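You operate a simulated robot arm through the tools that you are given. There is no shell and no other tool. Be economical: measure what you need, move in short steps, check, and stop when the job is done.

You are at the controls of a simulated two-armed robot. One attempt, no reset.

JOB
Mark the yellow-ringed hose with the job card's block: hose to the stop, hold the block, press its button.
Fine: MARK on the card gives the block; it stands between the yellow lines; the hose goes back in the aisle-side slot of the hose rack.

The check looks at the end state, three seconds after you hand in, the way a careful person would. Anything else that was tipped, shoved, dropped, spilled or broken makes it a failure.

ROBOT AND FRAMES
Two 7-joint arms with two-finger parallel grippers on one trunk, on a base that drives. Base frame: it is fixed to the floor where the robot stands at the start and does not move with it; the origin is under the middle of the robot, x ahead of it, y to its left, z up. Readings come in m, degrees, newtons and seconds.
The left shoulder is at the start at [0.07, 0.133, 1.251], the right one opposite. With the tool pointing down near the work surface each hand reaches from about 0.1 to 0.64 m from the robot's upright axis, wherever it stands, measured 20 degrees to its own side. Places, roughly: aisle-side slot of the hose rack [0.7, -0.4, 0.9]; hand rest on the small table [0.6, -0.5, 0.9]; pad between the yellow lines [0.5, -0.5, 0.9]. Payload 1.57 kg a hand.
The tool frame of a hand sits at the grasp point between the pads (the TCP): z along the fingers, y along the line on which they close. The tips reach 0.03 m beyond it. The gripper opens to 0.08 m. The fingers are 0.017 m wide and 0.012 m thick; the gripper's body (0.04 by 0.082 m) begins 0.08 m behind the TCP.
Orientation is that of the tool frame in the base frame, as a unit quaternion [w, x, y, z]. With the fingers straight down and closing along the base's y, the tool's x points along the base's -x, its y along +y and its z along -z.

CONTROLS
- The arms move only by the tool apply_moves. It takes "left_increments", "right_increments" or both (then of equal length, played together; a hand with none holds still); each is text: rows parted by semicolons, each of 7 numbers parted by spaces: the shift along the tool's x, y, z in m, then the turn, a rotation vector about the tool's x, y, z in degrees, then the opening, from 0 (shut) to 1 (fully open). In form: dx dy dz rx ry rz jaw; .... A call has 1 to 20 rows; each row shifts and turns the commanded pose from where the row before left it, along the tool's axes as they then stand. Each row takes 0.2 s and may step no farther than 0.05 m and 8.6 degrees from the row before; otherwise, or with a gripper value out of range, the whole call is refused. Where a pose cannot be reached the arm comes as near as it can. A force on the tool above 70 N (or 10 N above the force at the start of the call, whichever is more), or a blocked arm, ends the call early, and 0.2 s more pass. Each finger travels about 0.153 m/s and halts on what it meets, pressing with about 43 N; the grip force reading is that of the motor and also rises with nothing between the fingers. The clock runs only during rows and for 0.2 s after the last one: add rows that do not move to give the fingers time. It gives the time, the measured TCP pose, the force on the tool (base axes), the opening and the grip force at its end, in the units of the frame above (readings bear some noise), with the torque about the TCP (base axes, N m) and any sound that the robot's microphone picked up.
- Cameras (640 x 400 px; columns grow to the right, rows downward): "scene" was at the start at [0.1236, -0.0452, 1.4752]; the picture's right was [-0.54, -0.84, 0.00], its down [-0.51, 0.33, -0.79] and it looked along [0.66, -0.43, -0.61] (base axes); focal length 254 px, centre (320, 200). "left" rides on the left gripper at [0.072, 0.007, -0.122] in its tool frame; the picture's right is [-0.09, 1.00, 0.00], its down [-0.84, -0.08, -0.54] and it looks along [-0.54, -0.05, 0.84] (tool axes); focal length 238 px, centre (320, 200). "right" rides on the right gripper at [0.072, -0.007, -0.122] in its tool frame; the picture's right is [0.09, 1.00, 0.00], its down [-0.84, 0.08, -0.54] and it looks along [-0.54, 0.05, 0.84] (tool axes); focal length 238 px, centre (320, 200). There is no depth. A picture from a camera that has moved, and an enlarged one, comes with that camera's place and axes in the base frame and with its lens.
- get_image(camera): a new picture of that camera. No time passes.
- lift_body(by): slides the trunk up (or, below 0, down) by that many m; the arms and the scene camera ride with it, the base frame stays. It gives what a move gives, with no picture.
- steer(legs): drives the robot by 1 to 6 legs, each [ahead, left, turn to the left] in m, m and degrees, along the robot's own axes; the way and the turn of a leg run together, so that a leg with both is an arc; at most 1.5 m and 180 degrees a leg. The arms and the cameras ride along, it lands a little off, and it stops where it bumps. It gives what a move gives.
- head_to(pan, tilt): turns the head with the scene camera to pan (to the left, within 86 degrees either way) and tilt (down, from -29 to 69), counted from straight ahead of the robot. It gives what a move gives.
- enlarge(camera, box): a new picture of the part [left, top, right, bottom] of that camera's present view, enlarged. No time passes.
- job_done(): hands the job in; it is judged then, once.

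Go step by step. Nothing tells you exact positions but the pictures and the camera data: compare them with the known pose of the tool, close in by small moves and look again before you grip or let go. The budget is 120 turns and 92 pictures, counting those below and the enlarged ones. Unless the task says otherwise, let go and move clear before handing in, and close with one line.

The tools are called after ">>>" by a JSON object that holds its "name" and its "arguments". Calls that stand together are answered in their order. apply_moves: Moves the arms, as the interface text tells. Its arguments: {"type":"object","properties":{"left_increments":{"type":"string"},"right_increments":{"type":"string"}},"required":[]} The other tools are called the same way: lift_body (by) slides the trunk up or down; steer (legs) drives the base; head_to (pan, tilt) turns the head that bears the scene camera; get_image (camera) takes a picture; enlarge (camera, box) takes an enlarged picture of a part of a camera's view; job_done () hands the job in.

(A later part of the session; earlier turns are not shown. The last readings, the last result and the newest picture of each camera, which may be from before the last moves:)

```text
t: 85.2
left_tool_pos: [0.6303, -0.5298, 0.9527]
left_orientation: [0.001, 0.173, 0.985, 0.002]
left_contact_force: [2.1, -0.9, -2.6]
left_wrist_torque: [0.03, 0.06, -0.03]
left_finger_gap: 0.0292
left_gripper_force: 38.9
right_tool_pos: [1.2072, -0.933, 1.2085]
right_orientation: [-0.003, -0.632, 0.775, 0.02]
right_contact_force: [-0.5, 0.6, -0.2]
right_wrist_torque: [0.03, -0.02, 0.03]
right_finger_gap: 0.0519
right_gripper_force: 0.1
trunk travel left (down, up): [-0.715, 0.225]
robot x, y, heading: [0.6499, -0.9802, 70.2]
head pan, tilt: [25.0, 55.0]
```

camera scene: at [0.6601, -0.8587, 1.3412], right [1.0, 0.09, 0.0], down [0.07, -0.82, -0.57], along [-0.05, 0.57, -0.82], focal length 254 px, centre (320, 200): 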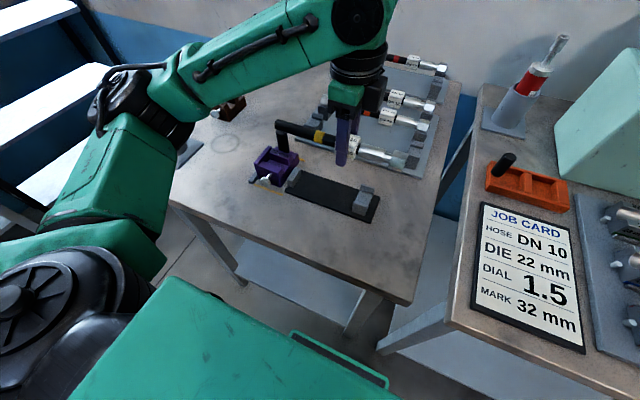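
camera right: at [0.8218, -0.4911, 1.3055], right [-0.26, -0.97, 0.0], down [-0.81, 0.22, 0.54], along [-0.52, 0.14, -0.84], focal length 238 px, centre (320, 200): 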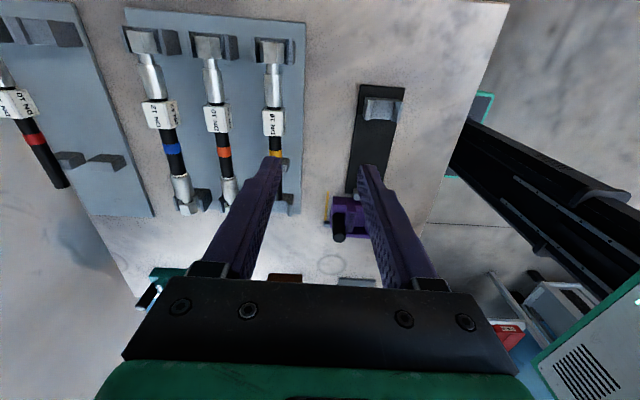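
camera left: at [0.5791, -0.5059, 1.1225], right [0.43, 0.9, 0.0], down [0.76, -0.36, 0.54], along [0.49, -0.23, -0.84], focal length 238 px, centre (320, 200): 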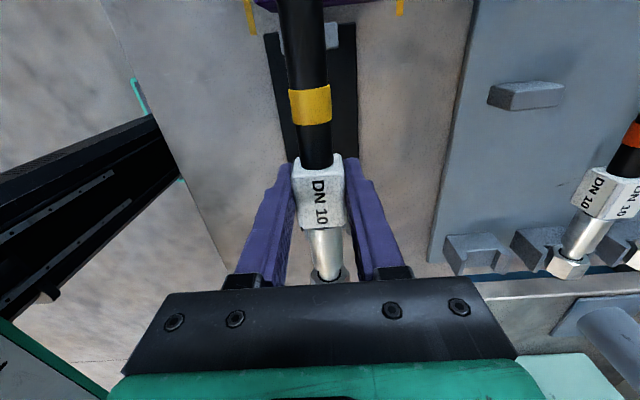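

>>> {"name": "apply_moves", "arguments": {"left_increments": "0.002 0 0 0 0 0 0; 0 0 0 0 0 0 0"}}

>>> {"name": "apply_moves", "arguments": {"left_increments": "0.002 0 0 0 0 0 0; 0 0 0 0 0 0 0"}}

>>> {"name": "enlarge", "arguments": {"camera": "scene", "box": [240, 130, 320, 200]}}

```text
t: 85.8
left_tool_pos: [0.6301, -0.5288, 0.952]
left_orientation: [0.0, 0.172, 0.985, 0.0]
left_contact_force: [2.4, -1.6, -0.4]
left_wrist_torque: [0.03, 0.16, 0.1]
left_finger_gap: 0.029
left_gripper_force: 38.5
right_tool_pos: [1.2069, -0.933, 1.2077]
right_orientation: [-0.004, -0.631, 0.775, 0.021]
right_contact_force: [0.6, 0.0, 0.0]
right_wrist_torque: [0.0, 0.01, -0.01]
right_finger_gap: 0.0522
right_gripper_force: 0.0
trunk travel left (down, up): [-0.715, 0.225]
robot x, y, heading: [0.6467, -0.982, 70.4]
head pan, tilt: [25.0, 55.0]
```

```text
t: 86.4
left_tool_pos: [0.6294, -0.5283, 0.9516]
left_orientation: [0.001, 0.172, 0.985, 0.001]
left_contact_force: [1.5, -0.1, 0.3]
left_wrist_torque: [0.12, 0.28, -0.03]
left_finger_gap: 0.0291
left_gripper_force: 38.6
right_tool_pos: [1.2081, -0.9328, 1.2085]
right_orientation: [-0.004, -0.631, 0.776, 0.021]
right_contact_force: [-0.1, -0.2, 0.3]
right_wrist_torque: [0.02, -0.02, -0.03]
right_finger_gap: 0.0517
right_gripper_force: 0.1
trunk travel left (down, up): [-0.715, 0.225]
robot x, y, heading: [0.6488, -0.9801, 70.4]
head pan, tilt: [25.0, 55.0]
```

```text
5.71 times, centred on (280, 165) of scene
camera zoom: at [0.6607, -0.8594, 1.3413], right [1.0, 0.09, 0.0], down [0.07, -0.82, -0.57], along [-0.05, 0.57, -0.82], focal length 1453 px, centre (549, 400)
```

zoom: 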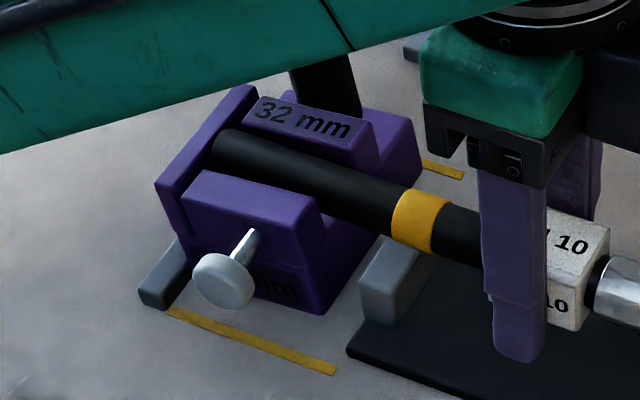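

>>> {"name": "apply_moves", "arguments": {"left_increments": "0.003 0 0 0 0 0 0; 0 0 0 0 0 0 0; 0 0 0 0 0 0 0"}}

>>> {"name": "enlarge", "arguments": {"camera": "scene", "box": [240, 130, 320, 200]}}

```text
t: 87.2
left_tool_pos: [0.6271, -0.5283, 0.9526]
left_orientation: [0.0, 0.174, 0.985, 0.001]
left_contact_force: [7.7, -2.2, -1.6]
left_wrist_torque: [0.01, 0.0, -0.08]
left_finger_gap: 0.0291
left_gripper_force: 38.9
right_tool_pos: [1.2077, -0.933, 1.2085]
right_orientation: [-0.004, -0.631, 0.775, 0.022]
right_contact_force: [-0.3, 0.6, -0.5]
right_wrist_torque: [0.01, 0.0, -0.01]
right_finger_gap: 0.0519
right_gripper_force: 0.0
trunk travel left (down, up): [-0.715, 0.225]
robot x, y, heading: [0.6481, -0.9813, 70.2]
head pan, tilt: [25.0, 55.0]
```

```text
5.71 times, centred on (280, 165) of scene
camera zoom: at [0.6625, -0.8598, 1.3413], right [1.0, 0.09, 0.0], down [0.07, -0.82, -0.57], along [-0.05, 0.57, -0.82], focal length 1453 px, centre (549, 400)
```

zoom: 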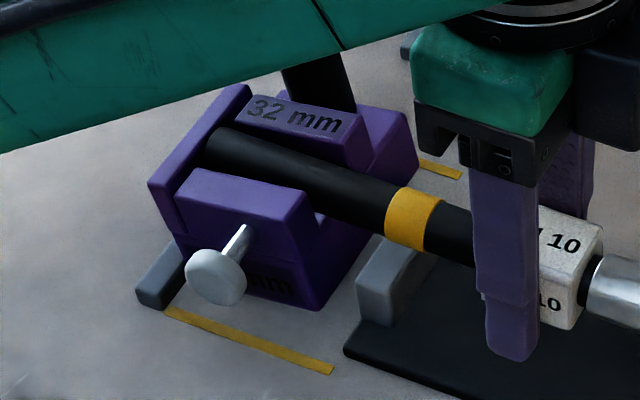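

Force is ~8 N: the hose is firmly on the stop and the block against the bar. I open the jaw gently and raise the hand.

>>> {"name": "apply_moves", "arguments": {"left_increments": "0 0 0 0 0 0 0.45; 0 0 0 0 0 0 0.6; 0 0 0 0 0 0 0.6; 0 0 -0.02 0 0 0 0.6; 0 0 -0.03 0 0 0 0.6; 0 0 -0.04 0 0 0 0.6; 0 0 -0.04 0 0 0 0.6; 0 0 -0.04 0 0 0 0.6; 0 0 0 0 0 0 0.6"}}

>>> {"name": "get_image", "arguments": {"camera": "scene"}}

>>> {"name": "enlarge", "arguments": {"camera": "scene", "box": [240, 120, 400, 220]}}

```text
t: 89.2
left_tool_pos: [0.6245, -0.5271, 1.1262]
left_orientation: [0.0, 0.172, 0.985, -0.001]
left_contact_force: [-0.4, 0.3, 0.1]
left_wrist_torque: [-0.02, 0.02, 0.0]
left_finger_gap: 0.0478
left_gripper_force: 0.1
right_tool_pos: [1.2064, -0.9314, 1.2093]
right_orientation: [-0.003, -0.631, 0.775, 0.02]
right_contact_force: [-0.2, 0.5, -0.1]
right_wrist_torque: [-0.02, 0.0, 0.0]
right_finger_gap: 0.052
right_gripper_force: 0.1
trunk travel left (down, up): [-0.715, 0.225]
robot x, y, heading: [0.6477, -0.9802, 70.0]
head pan, tilt: [25.0, 55.0]
```

```text
33 pictures are left
camera scene: at [0.6598, -0.8587, 1.3412], right [1.0, 0.09, 0.0], down [0.07, -0.82, -0.57], along [-0.05, 0.57, -0.82], focal length 254 px, centre (320, 200)
```

scene: 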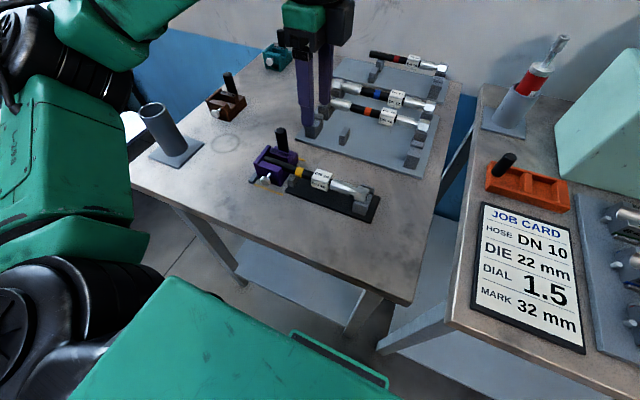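

```text
4.00 times, centred on (320, 170) of scene
camera zoom: at [0.6598, -0.8587, 1.3412], right [1.0, 0.09, 0.0], down [0.07, -0.82, -0.57], along [-0.05, 0.57, -0.82], focal length 1017 px, centre (320, 320)
```

zoom: 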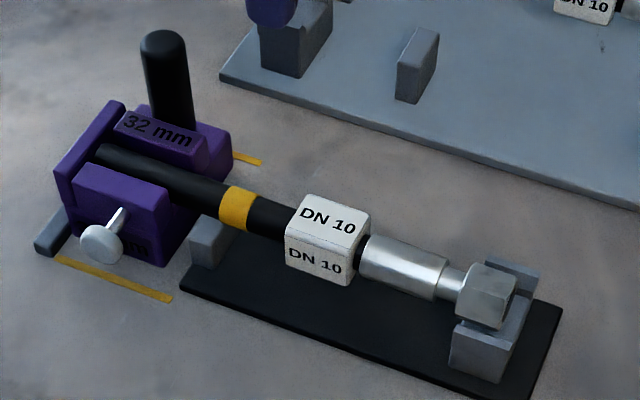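

The hose rests in block and saddle by itself, tip on the stop. Plan: the right hand holds the block by its aisle-side wall (tilted in from the aisle), the left presses the button from above. I drive 31 cm left to get the block in front of me.

>>> {"name": "apply_moves", "arguments": {"left_increments": "0 0 -0.04 0 0 0 0.3; 0 0 -0.03 0 0 0 0; 0 0 0 0 0 0 0"}}

>>> {"name": "steer", "arguments": {"legs": [[0, 0.31, 0]]}}

>>> {"name": "apply_moves", "arguments": {"right_increments": "0 0.04 0 0 0 0 0.9; 0 0.04 0 0 0 0 0.9; 0 0.04 0 0 0 0 0.9; 0 0.04 0 0 0 0 0.9; 0 0.04 0 0 0 0 0.9; 0 0.04 0 0 0 0 0.9"}}

```text
t: 90.0
left_tool_pos: [0.6225, -0.5271, 1.1926]
left_orientation: [0.0, 0.174, 0.985, 0.0]
left_contact_force: [-0.1, 0.3, -0.6]
left_wrist_torque: [0.04, 0.0, 0.0]
left_finger_gap: 0.0
left_gripper_force: 21.1
right_tool_pos: [1.2066, -0.9307, 1.2089]
right_orientation: [-0.002, -0.631, 0.775, 0.02]
right_contact_force: [1.1, 0.0, 0.2]
right_wrist_torque: [0.0, -0.03, -0.02]
right_finger_gap: 0.052
right_gripper_force: 0.0
trunk travel left (down, up): [-0.715, 0.225]
robot x, y, heading: [0.647, -0.9798, 70.4]
head pan, tilt: [25.0, 55.0]
```

```text
t: 92.2
left_tool_pos: [0.33, -0.4209, 1.1928]
left_orientation: [-0.001, 0.175, 0.985, 0.0]
left_contact_force: [0.2, -0.1, 0.0]
left_wrist_torque: [-0.01, 0.0, -0.01]
left_finger_gap: 0.0
left_gripper_force: 21.6
right_tool_pos: [0.9134, -0.8274, 1.2071]
right_orientation: [-0.004, -0.63, 0.777, 0.02]
right_contact_force: [0.0, 0.0, -0.2]
right_wrist_torque: [0.02, -0.03, -0.02]
right_finger_gap: 0.0519
right_gripper_force: 0.1
trunk travel left (down, up): [-0.715, 0.225]
robot x, y, heading: [0.3525, -0.8729, 69.9]
head pan, tilt: [25.0, 55.0]
```

```text
t: 93.5
left_tool_pos: [0.3288, -0.4199, 1.1929]
left_orientation: [-0.001, 0.175, 0.985, 0.001]
left_contact_force: [-0.2, 0.6, -0.2]
left_wrist_torque: [0.02, -0.01, 0.01]
left_finger_gap: 0.0
left_gripper_force: 21.4
right_tool_pos: [0.6973, -0.7795, 1.2173]
right_orientation: [-0.003, -0.631, 0.775, 0.021]
right_contact_force: [0.4, 0.0, 0.4]
right_wrist_torque: [0.02, 0.0, 0.02]
right_finger_gap: 0.0719
right_gripper_force: 0.0
right hand out of reach, approached as far as the arm can: row 6
trunk travel left (down, up): [-0.715, 0.225]
robot x, y, heading: [0.3503, -0.8723, 69.9]
head pan, tilt: [25.0, 55.0]
```

>>> {"name": "apply_moves", "arguments": {"right_increments": "-0.04 0 0 0 0 4.3 0.9; -0.04 0 0 0 0 4.3 0.9; -0.03 0.02 0 0 0 0 0.9; -0.01 0.04 0 0 0 0 0.9; 0 0.045 0 0 0 0 0.9; 0 0.045 0 0 0 0 0.9; 0 0.045 0 0 0 0 0.9; 0 0 0 0 0 0 0.9"}}

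```text
t: 95.3
left_tool_pos: [0.329, -0.419, 1.1934]
left_orientation: [0.0, 0.174, 0.985, 0.001]
left_contact_force: [-0.6, 0.1, 0.6]
left_wrist_torque: [0.03, -0.02, 0.02]
left_finger_gap: 0.0
left_gripper_force: 21.7
right_tool_pos: [0.7746, -0.6816, 1.2239]
right_orientation: [-0.005, -0.57, 0.821, 0.02]
right_contact_force: [-0.1, -0.1, -0.3]
right_wrist_torque: [-0.02, 0.0, 0.01]
right_finger_gap: 0.0721
right_gripper_force: 0.1
right hand out of reach, approached as far as the arm can: row 1, 2, 3, 4, 5, 6, 7
trunk travel left (down, up): [-0.715, 0.225]
robot x, y, heading: [0.3542, -0.8728, 69.7]
head pan, tilt: [25.0, 55.0]
```

The right hand is too high relative to the lowered shoulder; I lower it here (clear bench beneath) and then move it left.

>>> {"name": "apply_moves", "arguments": {"right_increments": "0 0 0.04 0 0 0 0.9; 0 0 0.04 0 0 0 0.9; 0 0 0.04 0 0 0 0.9; 0 0 0.03 0 0 0 0.9; 0 0.03 0 0 0 0 0.9; 0 0.03 0 0 0 0 0.9; 0 0.03 0 0 0 0 0.9; 0 0 0 0 0 0 0.9"}}

```text
t: 97.2
left_tool_pos: [0.3284, -0.4204, 1.1926]
left_orientation: [0.001, 0.175, 0.985, 0.001]
left_contact_force: [0.3, -0.9, -0.9]
left_wrist_torque: [0.01, 0.01, -0.01]
left_finger_gap: 0.0
left_gripper_force: 21.1
right_tool_pos: [0.7764, -0.6785, 1.0715]
right_orientation: [-0.005, -0.571, 0.821, 0.021]
right_contact_force: [-0.6, 0.5, 0.3]
right_wrist_torque: [0.01, -0.02, 0.0]
right_finger_gap: 0.0719
right_gripper_force: 0.1
right hand out of reach, approached as far as the arm can: row 2, 3, 5, 6, 7
trunk travel left (down, up): [-0.715, 0.225]
robot x, y, heading: [0.3565, -0.869, 69.7]
head pan, tilt: [25.0, 55.0]
```

The right arm evidently has wrist range only the other way: I'll turn its wrist 180° outward (equivalent grip), which should free it to move to the centre.

>>> {"name": "apply_moves", "arguments": {"right_increments": "0 0 0 0 0 -8.5 0.9; 0 0 0 0 0 -8.5 0.9; 0 0 0 0 0 -8.5 0.9; 0 0 0 0 0 -8.5 0.9; 0 0 0 0 0 -8.5 0.9; 0 0 0 0 0 -8.5 0.9; 0 0 0 0 0 -8.5 0.9; 0 0 0 0 0 -8.5 0.9; 0 0 0 0 0 -8.5 0.9; 0 0 0 0 0 -8.5 0.9; 0 0 0 0 0 -8.5 0.9; 0 0 0 0 0 -8.5 0.9; 0 0 0 0 0 -8.5 0.9; 0 0 0 0 0 -8.5 0.9; 0 0 0 0 0 -8.5 0.9; 0 0 0 0 0 -8.5 0.9; 0 0 0 0 0 -8.5 0.9; 0 0 0 0 0 -8.5 0.9; 0 0 0 0 0 -8.5 0.9; 0 0 0 0 0 -8.5 0.9"}}

>>> {"name": "steer", "arguments": {"legs": [[0, -0.05, 0]]}}

```text
t: 101.3
left_tool_pos: [0.3293, -0.4208, 1.1922]
left_orientation: [0.0, 0.176, 0.984, 0.001]
left_contact_force: [0.3, -0.5, 0.0]
left_wrist_torque: [0.01, 0.0, 0.0]
left_finger_gap: 0.0002
left_gripper_force: 20.7
right_tool_pos: [0.7783, -0.6805, 1.074]
right_orientation: [-0.019, 0.867, 0.498, -0.006]
right_contact_force: [0.3, 0.1, -0.7]
right_wrist_torque: [-0.01, 0.03, -0.02]
right_finger_gap: 0.0723
right_gripper_force: 0.0
trunk travel left (down, up): [-0.715, 0.225]
robot x, y, heading: [0.3542, -0.8755, 69.8]
head pan, tilt: [25.0, 55.0]
```

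```text
t: 102.3
left_tool_pos: [0.3669, -0.435, 1.1923]
left_orientation: [0.003, 0.174, 0.985, 0.001]
left_contact_force: [0.2, -0.6, -0.9]
left_wrist_torque: [-0.03, -0.05, 0.01]
left_finger_gap: 0.0
left_gripper_force: 21.3
right_tool_pos: [0.8162, -0.6955, 1.0764]
right_orientation: [-0.018, 0.868, 0.496, -0.004]
right_contact_force: [-1.0, -0.8, 0.2]
right_wrist_torque: [-0.02, 0.01, 0.02]
right_finger_gap: 0.0718
right_gripper_force: 0.1
trunk travel left (down, up): [-0.715, 0.225]
robot x, y, heading: [0.3951, -0.8867, 69.8]
head pan, tilt: [25.0, 55.0]
```

That worked. Now move it left toward the block, finishing the 10° of yaw.

>>> {"name": "apply_moves", "arguments": {"right_increments": "0 -0.043 0 0 0 -5 0.9; 0 -0.043 0 0 0 -5 0.9; 0 -0.043 0 0 0 0 0.9; 0 -0.043 0 0 0 0 0.9; 0 -0.043 0 0 0 0 0.9; 0 -0.043 0 0 0 0 0.9; 0 -0.043 0 0 0 0 0.9; 0 -0.04 0 0 0 0 0.9; 0 0 0 0 0 0 0.9"}}

```text
t: 104.3
left_tool_pos: [0.3742, -0.4382, 1.1925]
left_orientation: [0.0, 0.175, 0.985, 0.0]
left_contact_force: [0.7, -0.4, -0.8]
left_wrist_torque: [0.02, -0.02, 0.01]
left_finger_gap: 0.0
left_gripper_force: 20.9
right_tool_pos: [0.5434, -0.5798, 1.086]
right_orientation: [-0.021, 0.822, 0.569, -0.004]
right_contact_force: [0.9, 0.1, 0.5]
right_wrist_torque: [0.01, 0.02, 0.0]
right_finger_gap: 0.0719
right_gripper_force: 0.1
right hand out of reach, approached as far as the arm can: row 8
trunk travel left (down, up): [-0.715, 0.225]
robot x, y, heading: [0.3992, -0.8884, 69.8]
head pan, tilt: [25.0, 55.0]
```

Good. Now I pitch the right hand 34° so it comes in from the aisle side, and drive 5 cm left to line it up with the block.

>>> {"name": "apply_moves", "arguments": {"right_increments": "0 0 0 0 8.5 0 0.9; 0 0 0 0 8.5 0 0.9; 0 0 0 0 8.5 0 0.9; 0 0 0 0 8.5 0 0.9; 0 0 0 0 0 0 0.9"}}

>>> {"name": "steer", "arguments": {"legs": [[0, 0.05, 0]]}}

>>> {"name": "get_image", "arguments": {"camera": "right"}}

>>> {"name": "get_image", "arguments": {"camera": "scene"}}

```text
t: 105.5
left_tool_pos: [0.373, -0.4358, 1.194]
left_orientation: [0.001, 0.174, 0.985, 0.0]
left_contact_force: [0.4, -0.4, 0.1]
left_wrist_torque: [-0.02, 0.01, 0.03]
left_finger_gap: 0.0004
left_gripper_force: 21.2
right_tool_pos: [0.5438, -0.5771, 1.0859]
right_orientation: [-0.186, 0.787, 0.539, 0.236]
right_contact_force: [-0.2, -0.5, 0.9]
right_wrist_torque: [0.0, 0.04, -0.02]
right_finger_gap: 0.0719
right_gripper_force: 0.0
trunk travel left (down, up): [-0.715, 0.225]
robot x, y, heading: [0.3938, -0.8899, 70.2]
head pan, tilt: [25.0, 55.0]
```

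```text
t: 106.4
left_tool_pos: [0.3322, -0.4221, 1.1936]
left_orientation: [-0.002, 0.173, 0.985, 0.001]
left_contact_force: [-0.1, 0.4, 0.3]
left_wrist_torque: [0.03, 0.03, 0.03]
left_finger_gap: 0.0
left_gripper_force: 21.4
right_tool_pos: [0.5019, -0.5618, 1.0853]
right_orientation: [-0.188, 0.787, 0.539, 0.235]
right_contact_force: [0.4, 0.2, -0.8]
right_wrist_torque: [0.03, 0.04, 0.03]
right_finger_gap: 0.072
right_gripper_force: 0.1
trunk travel left (down, up): [-0.715, 0.225]
robot x, y, heading: [0.3509, -0.8733, 69.9]
head pan, tilt: [25.0, 55.0]
```

```text
31 pictures are left
camera right: at [0.4971, -0.5723, 1.2288], right [0.96, -0.28, 0.01], down [-0.28, -0.96, -0.04], along [0.02, 0.03, -1.0], focal length 238 px, centre (320, 200)
```

right: 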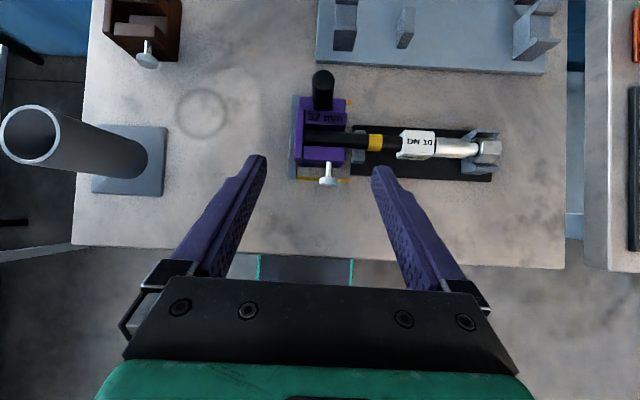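

```text
30 pictures are left
camera scene: at [0.3687, -0.7533, 1.3414], right [1.0, 0.09, 0.0], down [0.07, -0.82, -0.58], along [-0.05, 0.57, -0.82], focal length 254 px, centre (320, 200)
```

scene: 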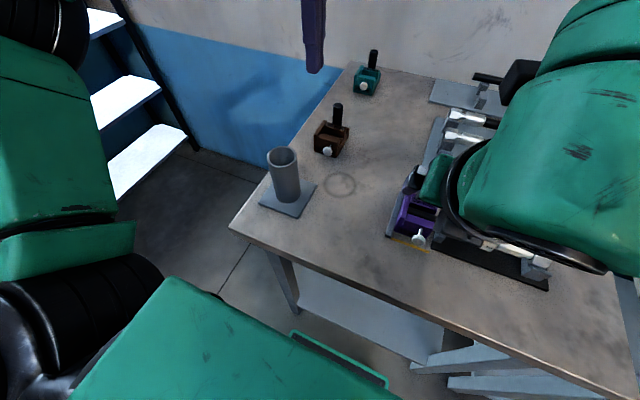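

The right wrist camera now looks straight down on the block and hose — everything in place. I move the hand most of the way in and zoom for alignment.

>>> {"name": "apply_moves", "arguments": {"right_increments": "-0.008 -0.002 0.028 0 0 0 0.95; -0.008 -0.002 0.028 0 0 0 0.95; -0.008 -0.002 0.026 0 0 0 0.95; 0 0 0 0 0 0 0.95"}}

>>> {"name": "enlarge", "arguments": {"camera": "right", "box": [220, 60, 420, 220]}}

```text
t: 107.4
left_tool_pos: [0.3272, -0.4208, 1.1928]
left_orientation: [0.0, 0.174, 0.985, 0.001]
left_contact_force: [-0.3, 0.0, -0.2]
left_wrist_torque: [0.04, 0.02, 0.03]
left_finger_gap: 0.0002
left_gripper_force: 21.9
right_tool_pos: [0.5023, -0.5341, 1.0061]
right_orientation: [-0.188, 0.786, 0.54, 0.235]
right_contact_force: [-0.7, 0.3, 0.1]
right_wrist_torque: [-0.02, 0.02, 0.01]
right_finger_gap: 0.0762
right_gripper_force: 0.0
trunk travel left (down, up): [-0.715, 0.225]
robot x, y, heading: [0.3517, -0.8719, 70.1]
head pan, tilt: [25.0, 55.0]
```

```text
2.50 times, centred on (320, 140) of right
camera zoom: at [0.496, -0.5436, 1.1483], right [0.96, -0.28, 0.01], down [-0.28, -0.96, -0.04], along [0.02, 0.03, -1.0], focal length 596 px, centre (320, 350)
```

zoom: 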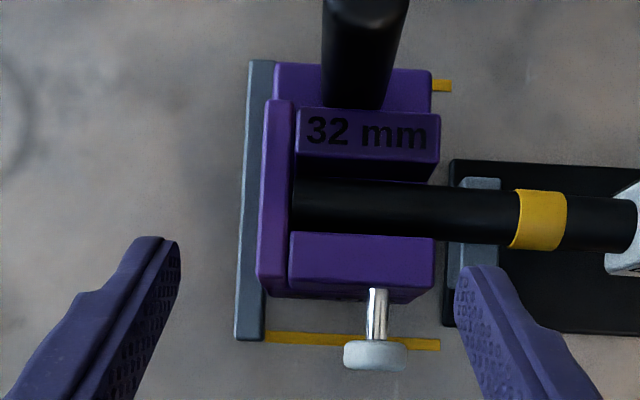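

The wrist view shows the block centre 8 mm to the rest side of my hand's centre line; I correct that and lower so the fingertips straddle the aisle-side wall's top.

>>> {"name": "apply_moves", "arguments": {"right_increments": "-0.006 0.004 0.012 0 0 0 1; -0.006 0.0035 0.012 0 0 0 1; -0.005 0 0.0115 0 0 0 1; 0 0 0 0 0 0 1"}}

>>> {"name": "enlarge", "arguments": {"camera": "right", "box": [220, 60, 420, 220]}}

>>> {"name": "enlarge", "arguments": {"camera": "scene", "box": [370, 170, 470, 260]}}

```text
t: 108.4
left_tool_pos: [0.3262, -0.4203, 1.193]
left_orientation: [0.0, 0.173, 0.985, 0.001]
left_contact_force: [-0.4, 0.3, 0.4]
left_wrist_torque: [0.05, 0.0, 0.01]
left_finger_gap: 0.0001
left_gripper_force: 21.2
right_tool_pos: [0.5114, -0.5284, 0.9667]
right_orientation: [-0.188, 0.786, 0.541, 0.234]
right_contact_force: [-0.2, -1.0, 0.8]
right_wrist_torque: [0.01, -0.01, 0.02]
right_finger_gap: 0.0797
right_gripper_force: 0.0
right hand out of reach, approached as far as the arm can: row 3
trunk travel left (down, up): [-0.715, 0.225]
robot x, y, heading: [0.3509, -0.8713, 70.1]
head pan, tilt: [25.0, 55.0]
```

```text
2.50 times, centred on (320, 140) of right
camera zoom: at [0.5061, -0.5388, 1.1094], right [0.96, -0.28, 0.01], down [-0.27, -0.96, -0.04], along [0.02, 0.03, -1.0], focal length 596 px, centre (320, 350)
```

zoom: 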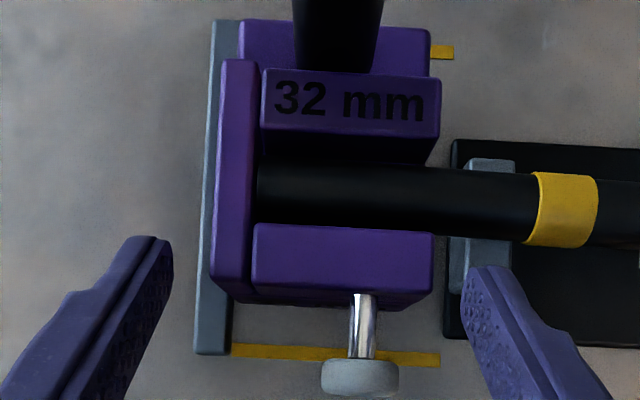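

```text
4.44 times, centred on (420, 215) of scene
camera zoom: at [0.3627, -0.7511, 1.3412], right [1.0, 0.09, 0.0], down [0.07, -0.82, -0.57], along [-0.05, 0.57, -0.82], focal length 1130 px, centre (-124, 133)
```

zoom: 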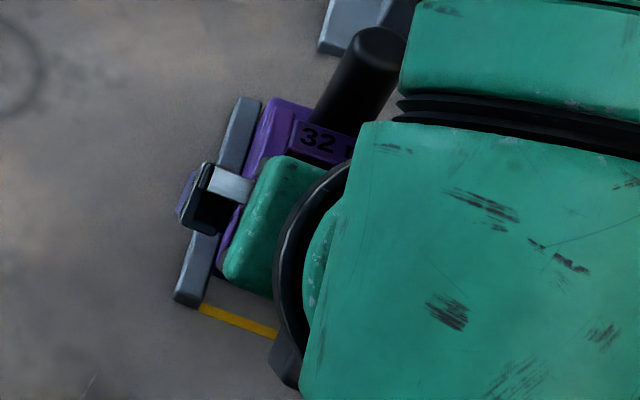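

Nearly centred; I back off 4 mm from the hose side, then close on the wall gently and check.

>>> {"name": "apply_moves", "arguments": {"right_increments": "-0.0033 0.001 -0.0022 0 0 0 1; 0 0 0 0 0 0 0.85; 0 0 0 0 0 0 0; 0 0 0 0 0 0 0"}}

>>> {"name": "enlarge", "arguments": {"camera": "right", "box": [220, 40, 420, 200]}}

```text
t: 109.4
left_tool_pos: [0.3272, -0.4201, 1.1921]
left_orientation: [0.0, 0.174, 0.985, 0.001]
left_contact_force: [0.6, 0.1, 0.3]
left_wrist_torque: [-0.01, -0.02, -0.02]
left_finger_gap: 0.0
left_gripper_force: 21.3
right_tool_pos: [0.5104, -0.5344, 0.9679]
right_orientation: [-0.187, 0.786, 0.541, 0.236]
right_contact_force: [-0.3, -0.7, -0.1]
right_wrist_torque: [0.06, -0.03, 0.07]
right_finger_gap: 0.0595
right_gripper_force: 42.5
trunk travel left (down, up): [-0.715, 0.225]
robot x, y, heading: [0.3533, -0.8713, 70.0]
head pan, tilt: [25.0, 55.0]
```

```text
2.50 times, centred on (320, 120) of right
camera zoom: at [0.505, -0.543, 1.1101], right [0.96, -0.28, 0.01], down [-0.28, -0.96, -0.04], along [0.02, 0.03, -1.0], focal length 596 px, centre (320, 400)
```

zoom: 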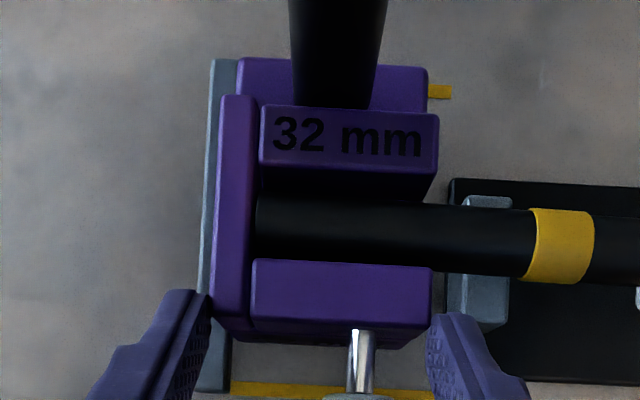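

The block is held firmly (clear of the hose). Now I turn the left wrist another 90° outward so its slim side faces the right hand, ready to come over the button.

>>> {"name": "apply_moves", "arguments": {"left_increments": "0 0 0 0 0 8.5 0; 0 0 0 0 0 8.5 0; 0 0 0 0 0 8.5 0; 0 0 0 0 0 8.5 0; 0 0 0 0 0 8.5 0; 0 0 0 0 0 8.5 0; 0 0 0 0 0 8.5 0; 0 0 0 0 0 8.5 0; 0 0 0 0 0 8.5 0; 0 0 0 0 0 8.5 0; 0 0 0 0 0 5 0; 0 0 0 0 0 0 0"}}

>>> {"name": "get_image", "arguments": {"camera": "right"}}

```text
t: 112.0
left_tool_pos: [0.3263, -0.4212, 1.1927]
left_orientation: [-0.001, 0.82, 0.573, 0.001]
left_contact_force: [0.1, -0.4, -0.9]
left_wrist_torque: [-0.03, -0.01, 0.02]
left_finger_gap: 0.0
left_gripper_force: 21.7
right_tool_pos: [0.5096, -0.5332, 0.9679]
right_orientation: [-0.186, 0.786, 0.54, 0.236]
right_contact_force: [0.1, 0.2, 0.6]
right_wrist_torque: [-0.02, -0.17, 0.03]
right_finger_gap: 0.0594
right_gripper_force: 43.2
trunk travel left (down, up): [-0.715, 0.225]
robot x, y, heading: [0.3481, -0.8694, 70.0]
head pan, tilt: [25.0, 55.0]
```

```text
25 pictures are left
camera right: at [0.5051, -0.543, 1.1101], right [0.96, -0.28, 0.01], down [-0.28, -0.96, -0.04], along [0.02, 0.03, -1.0], focal length 238 px, centre (320, 200)
```

right: 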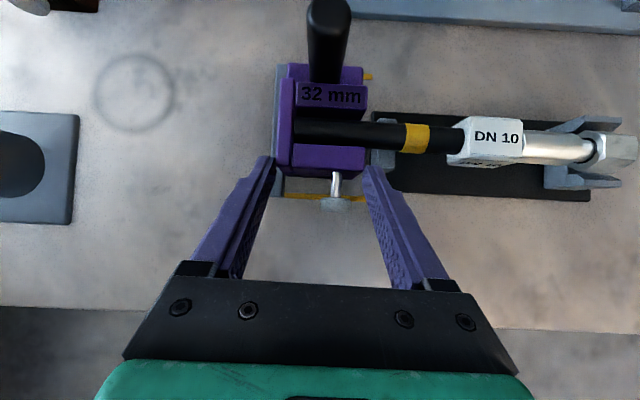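

Button top: n≈0.661, s≈−0.234, z≈0.99. Left hand goes forward, then across over it, then down to 10 cm above, with a small backward lean.

>>> {"name": "apply_moves", "arguments": {"left_increments": "0.027 0 0.01 0 0 0 0; 0.027 0 0.02 0 0 0 0; 0 0.042 0.01 0 0 0 0; 0 0.042 0 0 0 0 0; 0 0.042 0 0 0 0 0; 0 0.042 0 0 0 0 0; 0 0.041 0 0 0 0 0; 0 0 0 0 -8 0 0; 0 0 0 0 -4.5 0 0; 0 0 0 0 0 0 0"}}

>>> {"name": "get_image", "arguments": {"camera": "scene"}}

>>> {"name": "get_image", "arguments": {"camera": "right"}}

```text
t: 114.2
left_tool_pos: [0.5387, -0.4435, 1.1501]
left_orientation: [0.059, 0.814, 0.57, -0.094]
left_contact_force: [-0.1, -0.8, 0.3]
left_wrist_torque: [0.0, 0.0, 0.0]
left_finger_gap: 0.0003
left_gripper_force: 21.8
left hand out of reach, approached as far as the arm can: row 9
right_tool_pos: [0.5104, -0.535, 0.9663]
right_orientation: [-0.186, 0.786, 0.54, 0.236]
right_contact_force: [2.2, -1.1, 3.0]
right_wrist_torque: [0.0, -0.32, -0.09]
right_finger_gap: 0.0593
right_gripper_force: 43.1
trunk travel left (down, up): [-0.715, 0.225]
robot x, y, heading: [0.3508, -0.8694, 70.1]
head pan, tilt: [25.0, 55.0]
```

```text
24 pictures are left
camera scene: at [0.3625, -0.7513, 1.3413], right [1.0, 0.09, 0.0], down [0.07, -0.82, -0.57], along [-0.05, 0.57, -0.82], focal length 254 px, centre (320, 200)
```

scene: 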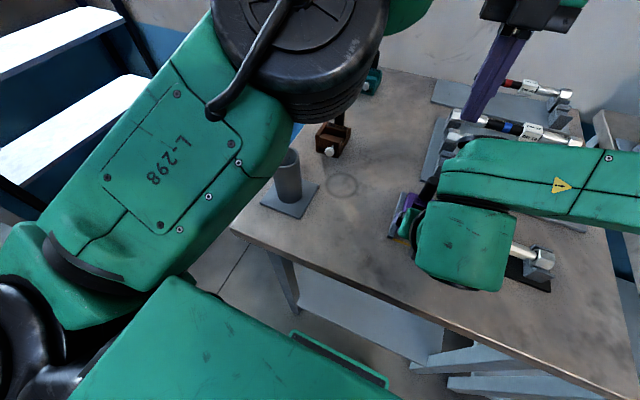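

```text
23 pictures are left
camera right: at [0.505, -0.5431, 1.1101], right [0.96, -0.28, 0.02], down [-0.28, -0.96, -0.04], along [0.03, 0.03, -1.0], focal length 238 px, centre (320, 200)
```

right: 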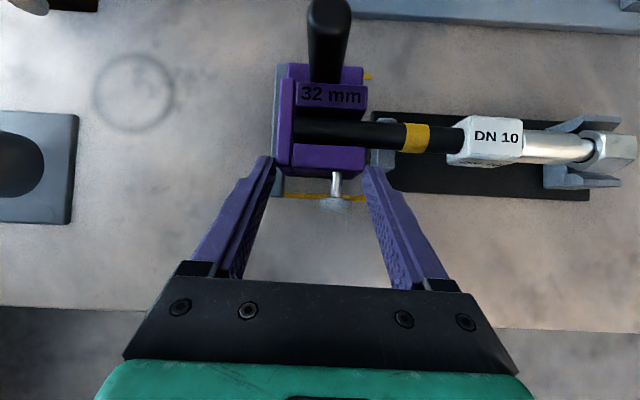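

Left fingertips are above the button (within 2 mm). I lower vertically to ~1 cm above it and check.

>>> {"name": "apply_moves", "arguments": {"left_increments": "0.0087 0.0015 0.039 0 0 0 0; 0.0087 0 0.039 0 0 0 0; 0.008 0 0.036 0 0 0 0; 0 0 0 0 0 0 0"}}

>>> {"name": "get_image", "arguments": {"camera": "left"}}

>>> {"name": "get_image", "arguments": {"camera": "right"}}

```text
t: 115.2
left_tool_pos: [0.5385, -0.4437, 1.0316]
left_orientation: [0.063, 0.815, 0.57, -0.088]
left_contact_force: [0.5, 0.0, -0.2]
left_wrist_torque: [-0.02, 0.03, -0.03]
left_finger_gap: 0.0002
left_gripper_force: 21.5
right_tool_pos: [0.5104, -0.5336, 0.9685]
right_orientation: [-0.186, 0.786, 0.54, 0.236]
right_contact_force: [0.8, -0.8, 2.4]
right_wrist_torque: [-0.14, -0.21, -0.04]
right_finger_gap: 0.0595
right_gripper_force: 43.4
trunk travel left (down, up): [-0.715, 0.225]
robot x, y, heading: [0.3523, -0.8703, 70.0]
head pan, tilt: [25.0, 55.0]
```

```text
22 pictures are left
camera left: at [0.5785, -0.3559, 1.1347], right [0.91, -0.42, 0.02], down [-0.31, -0.63, 0.71], along [-0.29, -0.65, -0.71], focal length 238 px, centre (320, 200)
```

left: 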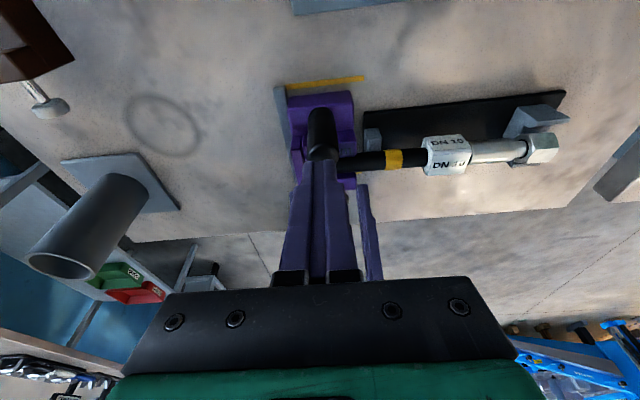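

```text
21 pictures are left
camera right: at [0.5052, -0.5432, 1.1102], right [0.96, -0.28, 0.01], down [-0.28, -0.96, -0.04], along [0.02, 0.03, -1.0], focal length 238 px, centre (320, 200)
```

right: 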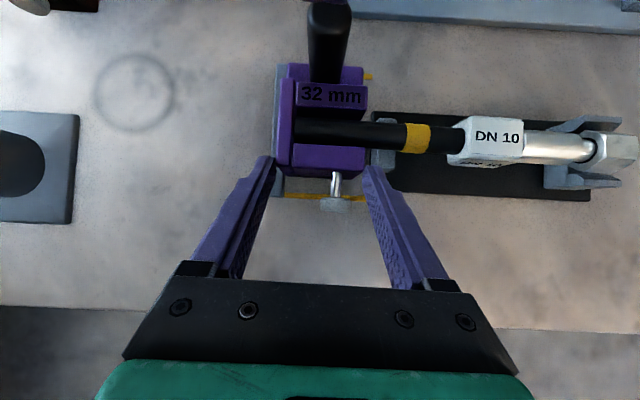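

Fingertips sit right above the button. I press down in small steps, watching force and sound.

>>> {"name": "apply_moves", "arguments": {"left_increments": "0.001 0 0.005 0 0 0 0; 0.001 0 0.005 0 0 0 0; 0.0007 0 0.003 0 0 0 0; 0 0 0 0 0 0 0"}}

```text
t: 116.2
left_tool_pos: [0.5401, -0.4442, 1.0224]
left_orientation: [0.06, 0.816, 0.569, -0.084]
left_contact_force: [-7.1, -2.1, 59.3]
left_wrist_torque: [0.03, 0.23, -0.35]
left_finger_gap: 0.0001
left_gripper_force: 21.2
right_tool_pos: [0.5111, -0.535, 0.9704]
right_orientation: [-0.186, 0.787, 0.539, 0.237]
right_contact_force: [10.5, 17.0, -17.5]
right_wrist_torque: [-0.75, -0.17, 0.08]
right_finger_gap: 0.0595
right_gripper_force: 43.0
trunk travel left (down, up): [-0.715, 0.225]
robot x, y, heading: [0.3528, -0.8715, 70.1]
head pan, tilt: [25.0, 55.0]
```

>>> {"name": "enlarge", "arguments": {"camera": "left", "box": [260, 70, 420, 190]}}

>>> {"name": "enlarge", "arguments": {"camera": "right", "box": [240, 0, 420, 120]}}

```text
3.33 times, centred on (340, 130) of left
camera zoom: at [0.5793, -0.3572, 1.1272], right [0.9, -0.43, 0.02], down [-0.32, -0.64, 0.7], along [-0.29, -0.64, -0.71], focal length 794 px, centre (253, 433)
```

zoom: 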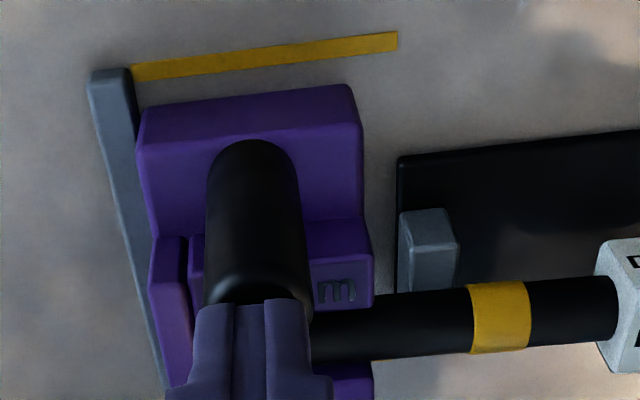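

```text
3.33 times, centred on (330, 60) of right
camera zoom: at [0.5044, -0.5438, 1.111], right [0.96, -0.28, 0.02], down [-0.28, -0.96, -0.04], along [0.03, 0.03, -1.0], focal length 794 px, centre (287, 667)
```

zoom: 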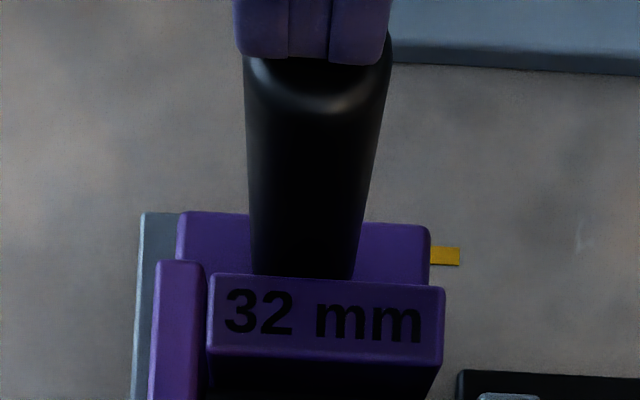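

59 N with no click yet. I press a bit more and hold.

>>> {"name": "apply_moves", "arguments": {"left_increments": "0.0004 0 0.0015 0 0 0 0; 0 0 0 0 0 0 0; 0 0 0 0 0 0 0; 0 0 0 0 0 0 0"}}

```text
t: 116.9
left_tool_pos: [0.5401, -0.4443, 1.0237]
left_orientation: [0.06, 0.815, 0.571, -0.082]
left_contact_force: [-2.6, -0.7, 13.1]
left_wrist_torque: [0.07, 0.08, -0.05]
left_finger_gap: 0.0
left_gripper_force: 21.5
right_tool_pos: [0.5102, -0.5356, 0.9684]
right_orientation: [-0.187, 0.786, 0.539, 0.238]
right_contact_force: [-0.4, -2.8, 5.6]
right_wrist_torque: [0.47, -0.61, 0.03]
right_finger_gap: 0.0591
right_gripper_force: 42.8
trunk travel left (down, up): [-0.715, 0.225]
robot x, y, heading: [0.3543, -0.8722, 70.1]
head pan, tilt: [25.0, 55.0]
stopped in row 3 (left hand): the force on the tool passed its limit (the readings are from after the stop); the commanded pose is now the measured one
```

The button feels solid now (bottomed?). I lift the left hand off a few cm and look for the mark and the button's state.

>>> {"name": "apply_moves", "arguments": {"left_increments": "-0.002 0 -0.008 0 0 0 0; -0.006 0 -0.03 0 0 0 0; -0.006 0 -0.03 0 0 0 0; 0 0 0 0 0 0 0"}}

>>> {"name": "enlarge", "arguments": {"camera": "right", "box": [240, 0, 440, 150]}}

>>> {"name": "enlarge", "arguments": {"camera": "left", "box": [240, 60, 420, 190]}}

```text
t: 117.9
left_tool_pos: [0.5379, -0.4421, 1.088]
left_orientation: [0.061, 0.815, 0.57, -0.085]
left_contact_force: [0.3, -0.3, -0.9]
left_wrist_torque: [0.02, 0.01, 0.02]
left_finger_gap: 0.0
left_gripper_force: 20.8
right_tool_pos: [0.5112, -0.5339, 0.9692]
right_orientation: [-0.187, 0.786, 0.538, 0.239]
right_contact_force: [-1.2, 0.3, 12.9]
right_wrist_torque: [1.26, -0.76, 0.13]
right_finger_gap: 0.0592
right_gripper_force: 43.1
trunk travel left (down, up): [-0.715, 0.225]
robot x, y, heading: [0.3515, -0.8711, 69.8]
head pan, tilt: [25.0, 55.0]
```

```text
2.67 times, centred on (340, 75) of right
camera zoom: at [0.5046, -0.5438, 1.1115], right [0.96, -0.28, 0.02], down [-0.28, -0.96, -0.04], along [0.03, 0.04, -1.0], focal length 636 px, centre (267, 533)
```

zoom: 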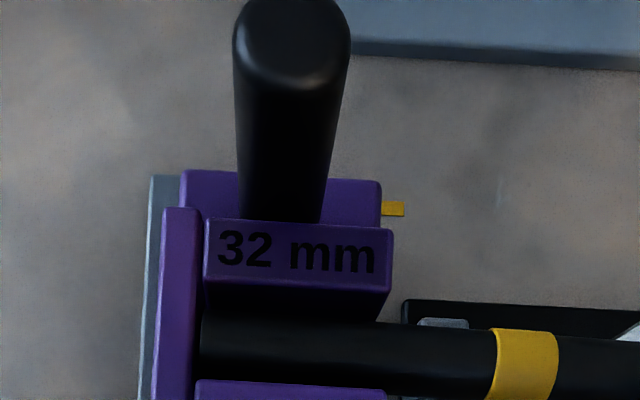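

```text
3.08 times, centred on (330, 125) of left
camera zoom: at [0.577, -0.3554, 1.194], right [0.9, -0.43, 0.02], down [-0.32, -0.64, 0.7], along [-0.28, -0.64, -0.71], focal length 733 px, centre (289, 431)
```

zoom: 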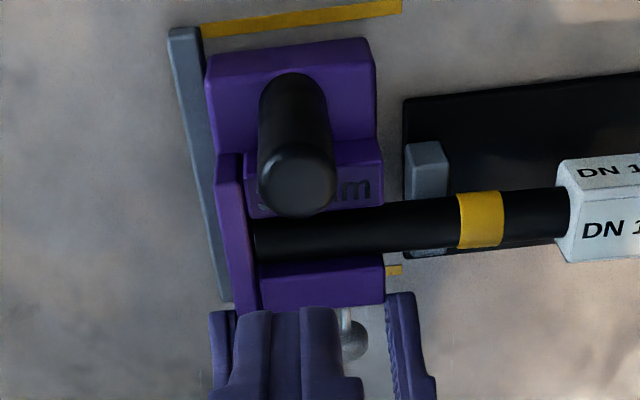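

No mark and no click; my lean meant pressing on the button's far rim. I straighten the left hand to vertical, centre it, and re-press in fine steps.

>>> {"name": "apply_moves", "arguments": {"left_increments": "0 0 0 0 8 0 0; 0 0 0 0 4 0 0; -0.0065 0.003 0 0 0 0 0; 0 0 0.03 0 0 0 0; 0 0 0.02 0 0 0 0; 0 0 0 0 0 0 0"}}

>>> {"name": "enlarge", "arguments": {"camera": "left", "box": [240, 60, 420, 190]}}

```text
t: 119.3
left_tool_pos: [0.5417, -0.4511, 1.0385]
left_orientation: [0.002, 0.82, 0.573, 0.001]
left_contact_force: [-0.8, 0.0, 0.2]
left_wrist_torque: [0.01, 0.0, -0.01]
left_finger_gap: 0.0
left_gripper_force: 21.8
right_tool_pos: [0.5096, -0.5341, 0.9687]
right_orientation: [-0.186, 0.787, 0.538, 0.238]
right_contact_force: [-1.8, 0.0, 10.5]
right_wrist_torque: [1.11, -0.58, 0.19]
right_finger_gap: 0.0593
right_gripper_force: 43.4
trunk travel left (down, up): [-0.715, 0.225]
robot x, y, heading: [0.3524, -0.8717, 70.0]
head pan, tilt: [25.0, 55.0]
```

```text
3.08 times, centred on (330, 125) of left
camera zoom: at [0.5727, -0.3857, 1.1613], right [0.9, -0.43, 0.0], down [-0.36, -0.76, 0.54], along [-0.23, -0.49, -0.84], focal length 733 px, centre (289, 431)
```

zoom: 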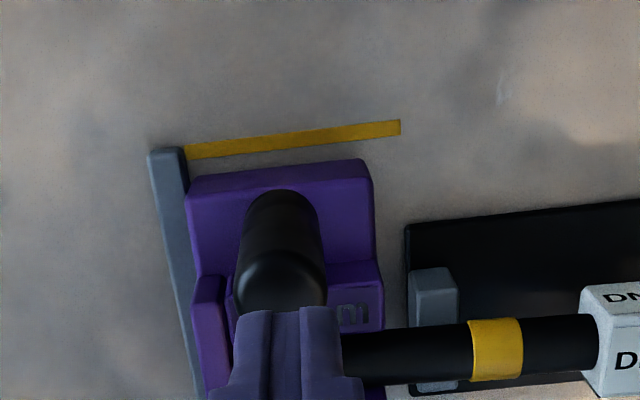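

>>> {"name": "apply_moves", "arguments": {"left_increments": "0 -0.001 0.006 0 0 0 0; 0 0 0.004 0 0 0 0; 0 0 0 0 0 0 0"}}

>>> {"name": "apply_moves", "arguments": {"left_increments": "0 0 0.002 0 0 0 0; 0 0 0 0 0 0 0"}}

>>> {"name": "apply_moves", "arguments": {"left_increments": "0 0 0.002 0 0 0 0; 0 0 0 0 0 0 0"}}

```text
t: 120.1
left_tool_pos: [0.5412, -0.4499, 1.0304]
left_orientation: [0.002, 0.82, 0.573, 0.002]
left_contact_force: [-0.3, 0.0, -0.4]
left_wrist_torque: [0.0, 0.02, 0.01]
left_finger_gap: 0.0001
left_gripper_force: 21.7
right_tool_pos: [0.5104, -0.5339, 0.97]
right_orientation: [-0.187, 0.786, 0.538, 0.238]
right_contact_force: [-3.5, -0.3, 10.1]
right_wrist_torque: [0.9, -0.51, 0.18]
right_finger_gap: 0.0594
right_gripper_force: 42.8
trunk travel left (down, up): [-0.715, 0.225]
robot x, y, heading: [0.3499, -0.8754, 70.2]
head pan, tilt: [25.0, 55.0]
```

```text
t: 120.7
left_tool_pos: [0.5417, -0.45, 1.0285]
left_orientation: [0.001, 0.819, 0.573, 0.002]
left_contact_force: [0.1, 0.0, 0.7]
left_wrist_torque: [0.01, -0.02, -0.01]
left_finger_gap: 0.0001
left_gripper_force: 21.7
right_tool_pos: [0.5117, -0.5334, 0.9679]
right_orientation: [-0.186, 0.787, 0.539, 0.237]
right_contact_force: [-3.0, -2.1, 8.2]
right_wrist_torque: [0.68, -0.47, 0.12]
right_finger_gap: 0.0593
right_gripper_force: 43.0
trunk travel left (down, up): [-0.715, 0.225]
robot x, y, heading: [0.3512, -0.8707, 70.2]
head pan, tilt: [25.0, 55.0]
```

```text
t: 121.3
left_tool_pos: [0.5414, -0.4489, 1.0275]
left_orientation: [0.001, 0.82, 0.573, 0.002]
left_contact_force: [-0.5, 0.7, -0.2]
left_wrist_torque: [-0.04, -0.01, -0.01]
left_finger_gap: 0.0001
left_gripper_force: 20.9
right_tool_pos: [0.5108, -0.5343, 0.9702]
right_orientation: [-0.186, 0.786, 0.539, 0.237]
right_contact_force: [-1.9, -2.0, 7.1]
right_wrist_torque: [0.57, -0.35, 0.06]
right_finger_gap: 0.0594
right_gripper_force: 42.9
trunk travel left (down, up): [-0.715, 0.225]
robot x, y, heading: [0.3529, -0.8701, 69.9]
head pan, tilt: [25.0, 55.0]
```

>>> {"name": "apply_moves", "arguments": {"left_increments": "0 0 0.002 0 0 0 0; 0 0 0 0 0 0 0"}}

>>> {"name": "apply_moves", "arguments": {"left_increments": "0 0 0.0015 0 0 0 0; 0 0 0 0 0 0 0"}}

>>> {"name": "apply_moves", "arguments": {"left_increments": "0 0 0.0015 0 0 0 0; 0 0 0 0 0 0 0"}}

```text
t: 121.9
left_tool_pos: [0.5419, -0.4484, 1.024]
left_orientation: [0.001, 0.82, 0.573, 0.001]
left_contact_force: [0.1, 0.8, 0.2]
left_wrist_torque: [-0.01, -0.01, 0.01]
left_finger_gap: 0.0001
left_gripper_force: 21.0
right_tool_pos: [0.5107, -0.5339, 0.9674]
right_orientation: [-0.186, 0.787, 0.539, 0.237]
right_contact_force: [-3.2, -2.3, 6.0]
right_wrist_torque: [0.5, -0.34, 0.07]
right_finger_gap: 0.0593
right_gripper_force: 43.0
trunk travel left (down, up): [-0.715, 0.225]
robot x, y, heading: [0.3529, -0.8705, 70.1]
head pan, tilt: [25.0, 55.0]
```

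```text
t: 122.5
left_tool_pos: [0.5415, -0.4473, 1.0229]
left_orientation: [0.0, 0.82, 0.572, 0.002]
left_contact_force: [0.7, -0.7, 0.1]
left_wrist_torque: [-0.01, 0.01, -0.02]
left_finger_gap: 0.0002
left_gripper_force: 21.7
right_tool_pos: [0.5099, -0.5335, 0.9674]
right_orientation: [-0.186, 0.787, 0.539, 0.237]
right_contact_force: [-0.8, -2.2, 3.2]
right_wrist_torque: [0.35, -0.25, 0.03]
right_finger_gap: 0.0593
right_gripper_force: 43.1
trunk travel left (down, up): [-0.715, 0.225]
robot x, y, heading: [0.3493, -0.8689, 69.9]
head pan, tilt: [25.0, 55.0]
```

```text
t: 123.1
left_tool_pos: [0.5412, -0.4478, 1.0215]
left_orientation: [0.001, 0.82, 0.572, 0.003]
left_contact_force: [-1.7, -4.3, 17.1]
left_wrist_torque: [-0.15, 0.11, -0.02]
left_finger_gap: 0.0001
left_gripper_force: 21.2
right_tool_pos: [0.5115, -0.5328, 0.968]
right_orientation: [-0.185, 0.787, 0.538, 0.239]
right_contact_force: [1.1, 6.3, -3.6]
right_wrist_torque: [-0.28, -0.14, 0.11]
right_finger_gap: 0.0592
right_gripper_force: 43.1
trunk travel left (down, up): [-0.715, 0.225]
robot x, y, heading: [0.3523, -0.8677, 69.9]
head pan, tilt: [25.0, 55.0]
```

Contact at tip z≈0.992, 17 N. Continue in 1.5 mm steps.

>>> {"name": "apply_moves", "arguments": {"left_increments": "0 0 0.0015 0 0 0 0; 0 0 0 0 0 0 0"}}

>>> {"name": "apply_moves", "arguments": {"left_increments": "0 0 0.0015 0 0 0 0; 0 0 0 0 0 0 0"}}

```text
t: 123.7
left_tool_pos: [0.5412, -0.4483, 1.0215]
left_orientation: [0.0, 0.82, 0.573, 0.005]
left_contact_force: [-6.5, -8.6, 48.5]
left_wrist_torque: [-0.42, 0.27, -0.06]
left_finger_gap: 0.0
left_gripper_force: 21.3
right_tool_pos: [0.511, -0.5336, 0.9688]
right_orientation: [-0.185, 0.787, 0.537, 0.239]
right_contact_force: [6.8, 17.7, -17.5]
right_wrist_torque: [-0.79, -0.04, 0.13]
right_finger_gap: 0.0592
right_gripper_force: 43.4
trunk travel left (down, up): [-0.715, 0.225]
robot x, y, heading: [0.3535, -0.8689, 70.1]
head pan, tilt: [25.0, 55.0]
```

```text
t: 124.3
left_tool_pos: [0.5412, -0.449, 1.0221]
left_orientation: [0.0, 0.819, 0.573, 0.006]
left_contact_force: [-9.7, -7.7, 55.7]
left_wrist_torque: [-0.5, 0.4, -0.34]
left_finger_gap: 0.0
left_gripper_force: 21.1
right_tool_pos: [0.5104, -0.5343, 0.9688]
right_orientation: [-0.185, 0.787, 0.538, 0.239]
right_contact_force: [12.7, 17.6, -18.4]
right_wrist_torque: [-0.54, -0.15, -0.06]
right_finger_gap: 0.0594
right_gripper_force: 43.4
trunk travel left (down, up): [-0.715, 0.225]
robot x, y, heading: [0.3532, -0.8722, 69.8]
head pan, tilt: [25.0, 55.0]
```

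The black post is rigid — it's evidently the handle ("hold the block"), and the white-headed plunger on the aisle side, exactly 32 mm from the stop, is the button. I lift the left hand, open it, and come down around the post to hold it.

>>> {"name": "apply_moves", "arguments": {"left_increments": "0 0 -0.008 0 0 0 0; 0 0 -0.012 0 0 0 0.6; -0.001 -0.002 0 0 0 0 0.6; 0 0 0 0 0 0 0.6; 0 0 0.025 0 0 0 0.6; 0 0 0.025 0 0 0 0.6; 0 0 0.02 0 0 0 0.6; 0 0 0 0 0 0 0.6"}}

>>> {"name": "enlarge", "arguments": {"camera": "left", "box": [220, 60, 420, 210]}}

```text
t: 126.1
left_tool_pos: [0.5402, -0.4495, 0.967]
left_orientation: [0.001, 0.82, 0.573, 0.002]
left_contact_force: [0.9, 0.7, 0.0]
left_wrist_torque: [-0.02, -0.03, 0.01]
left_finger_gap: 0.0481
left_gripper_force: 0.1
right_tool_pos: [0.5113, -0.5332, 0.9705]
right_orientation: [-0.187, 0.787, 0.538, 0.238]
right_contact_force: [-2.3, -0.9, 10.2]
right_wrist_torque: [0.89, -0.59, 0.08]
right_finger_gap: 0.0593
right_gripper_force: 42.8
trunk travel left (down, up): [-0.715, 0.225]
robot x, y, heading: [0.3498, -0.874, 70.1]
head pan, tilt: [25.0, 55.0]
```

```text
2.67 times, centred on (320, 135) of left
camera zoom: at [0.5709, -0.3866, 1.0896], right [0.9, -0.43, 0.0], down [-0.36, -0.76, 0.54], along [-0.23, -0.49, -0.84], focal length 636 px, centre (320, 373)
```

zoom: 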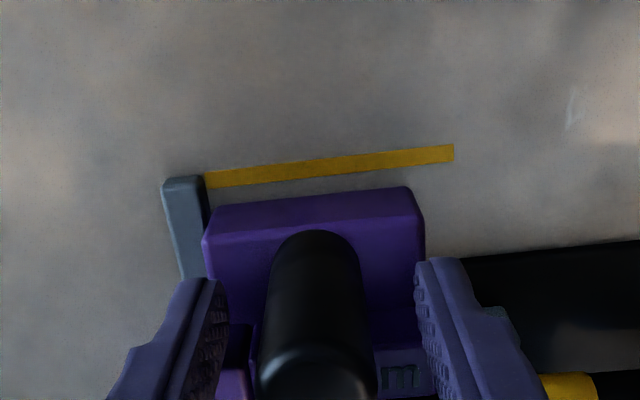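

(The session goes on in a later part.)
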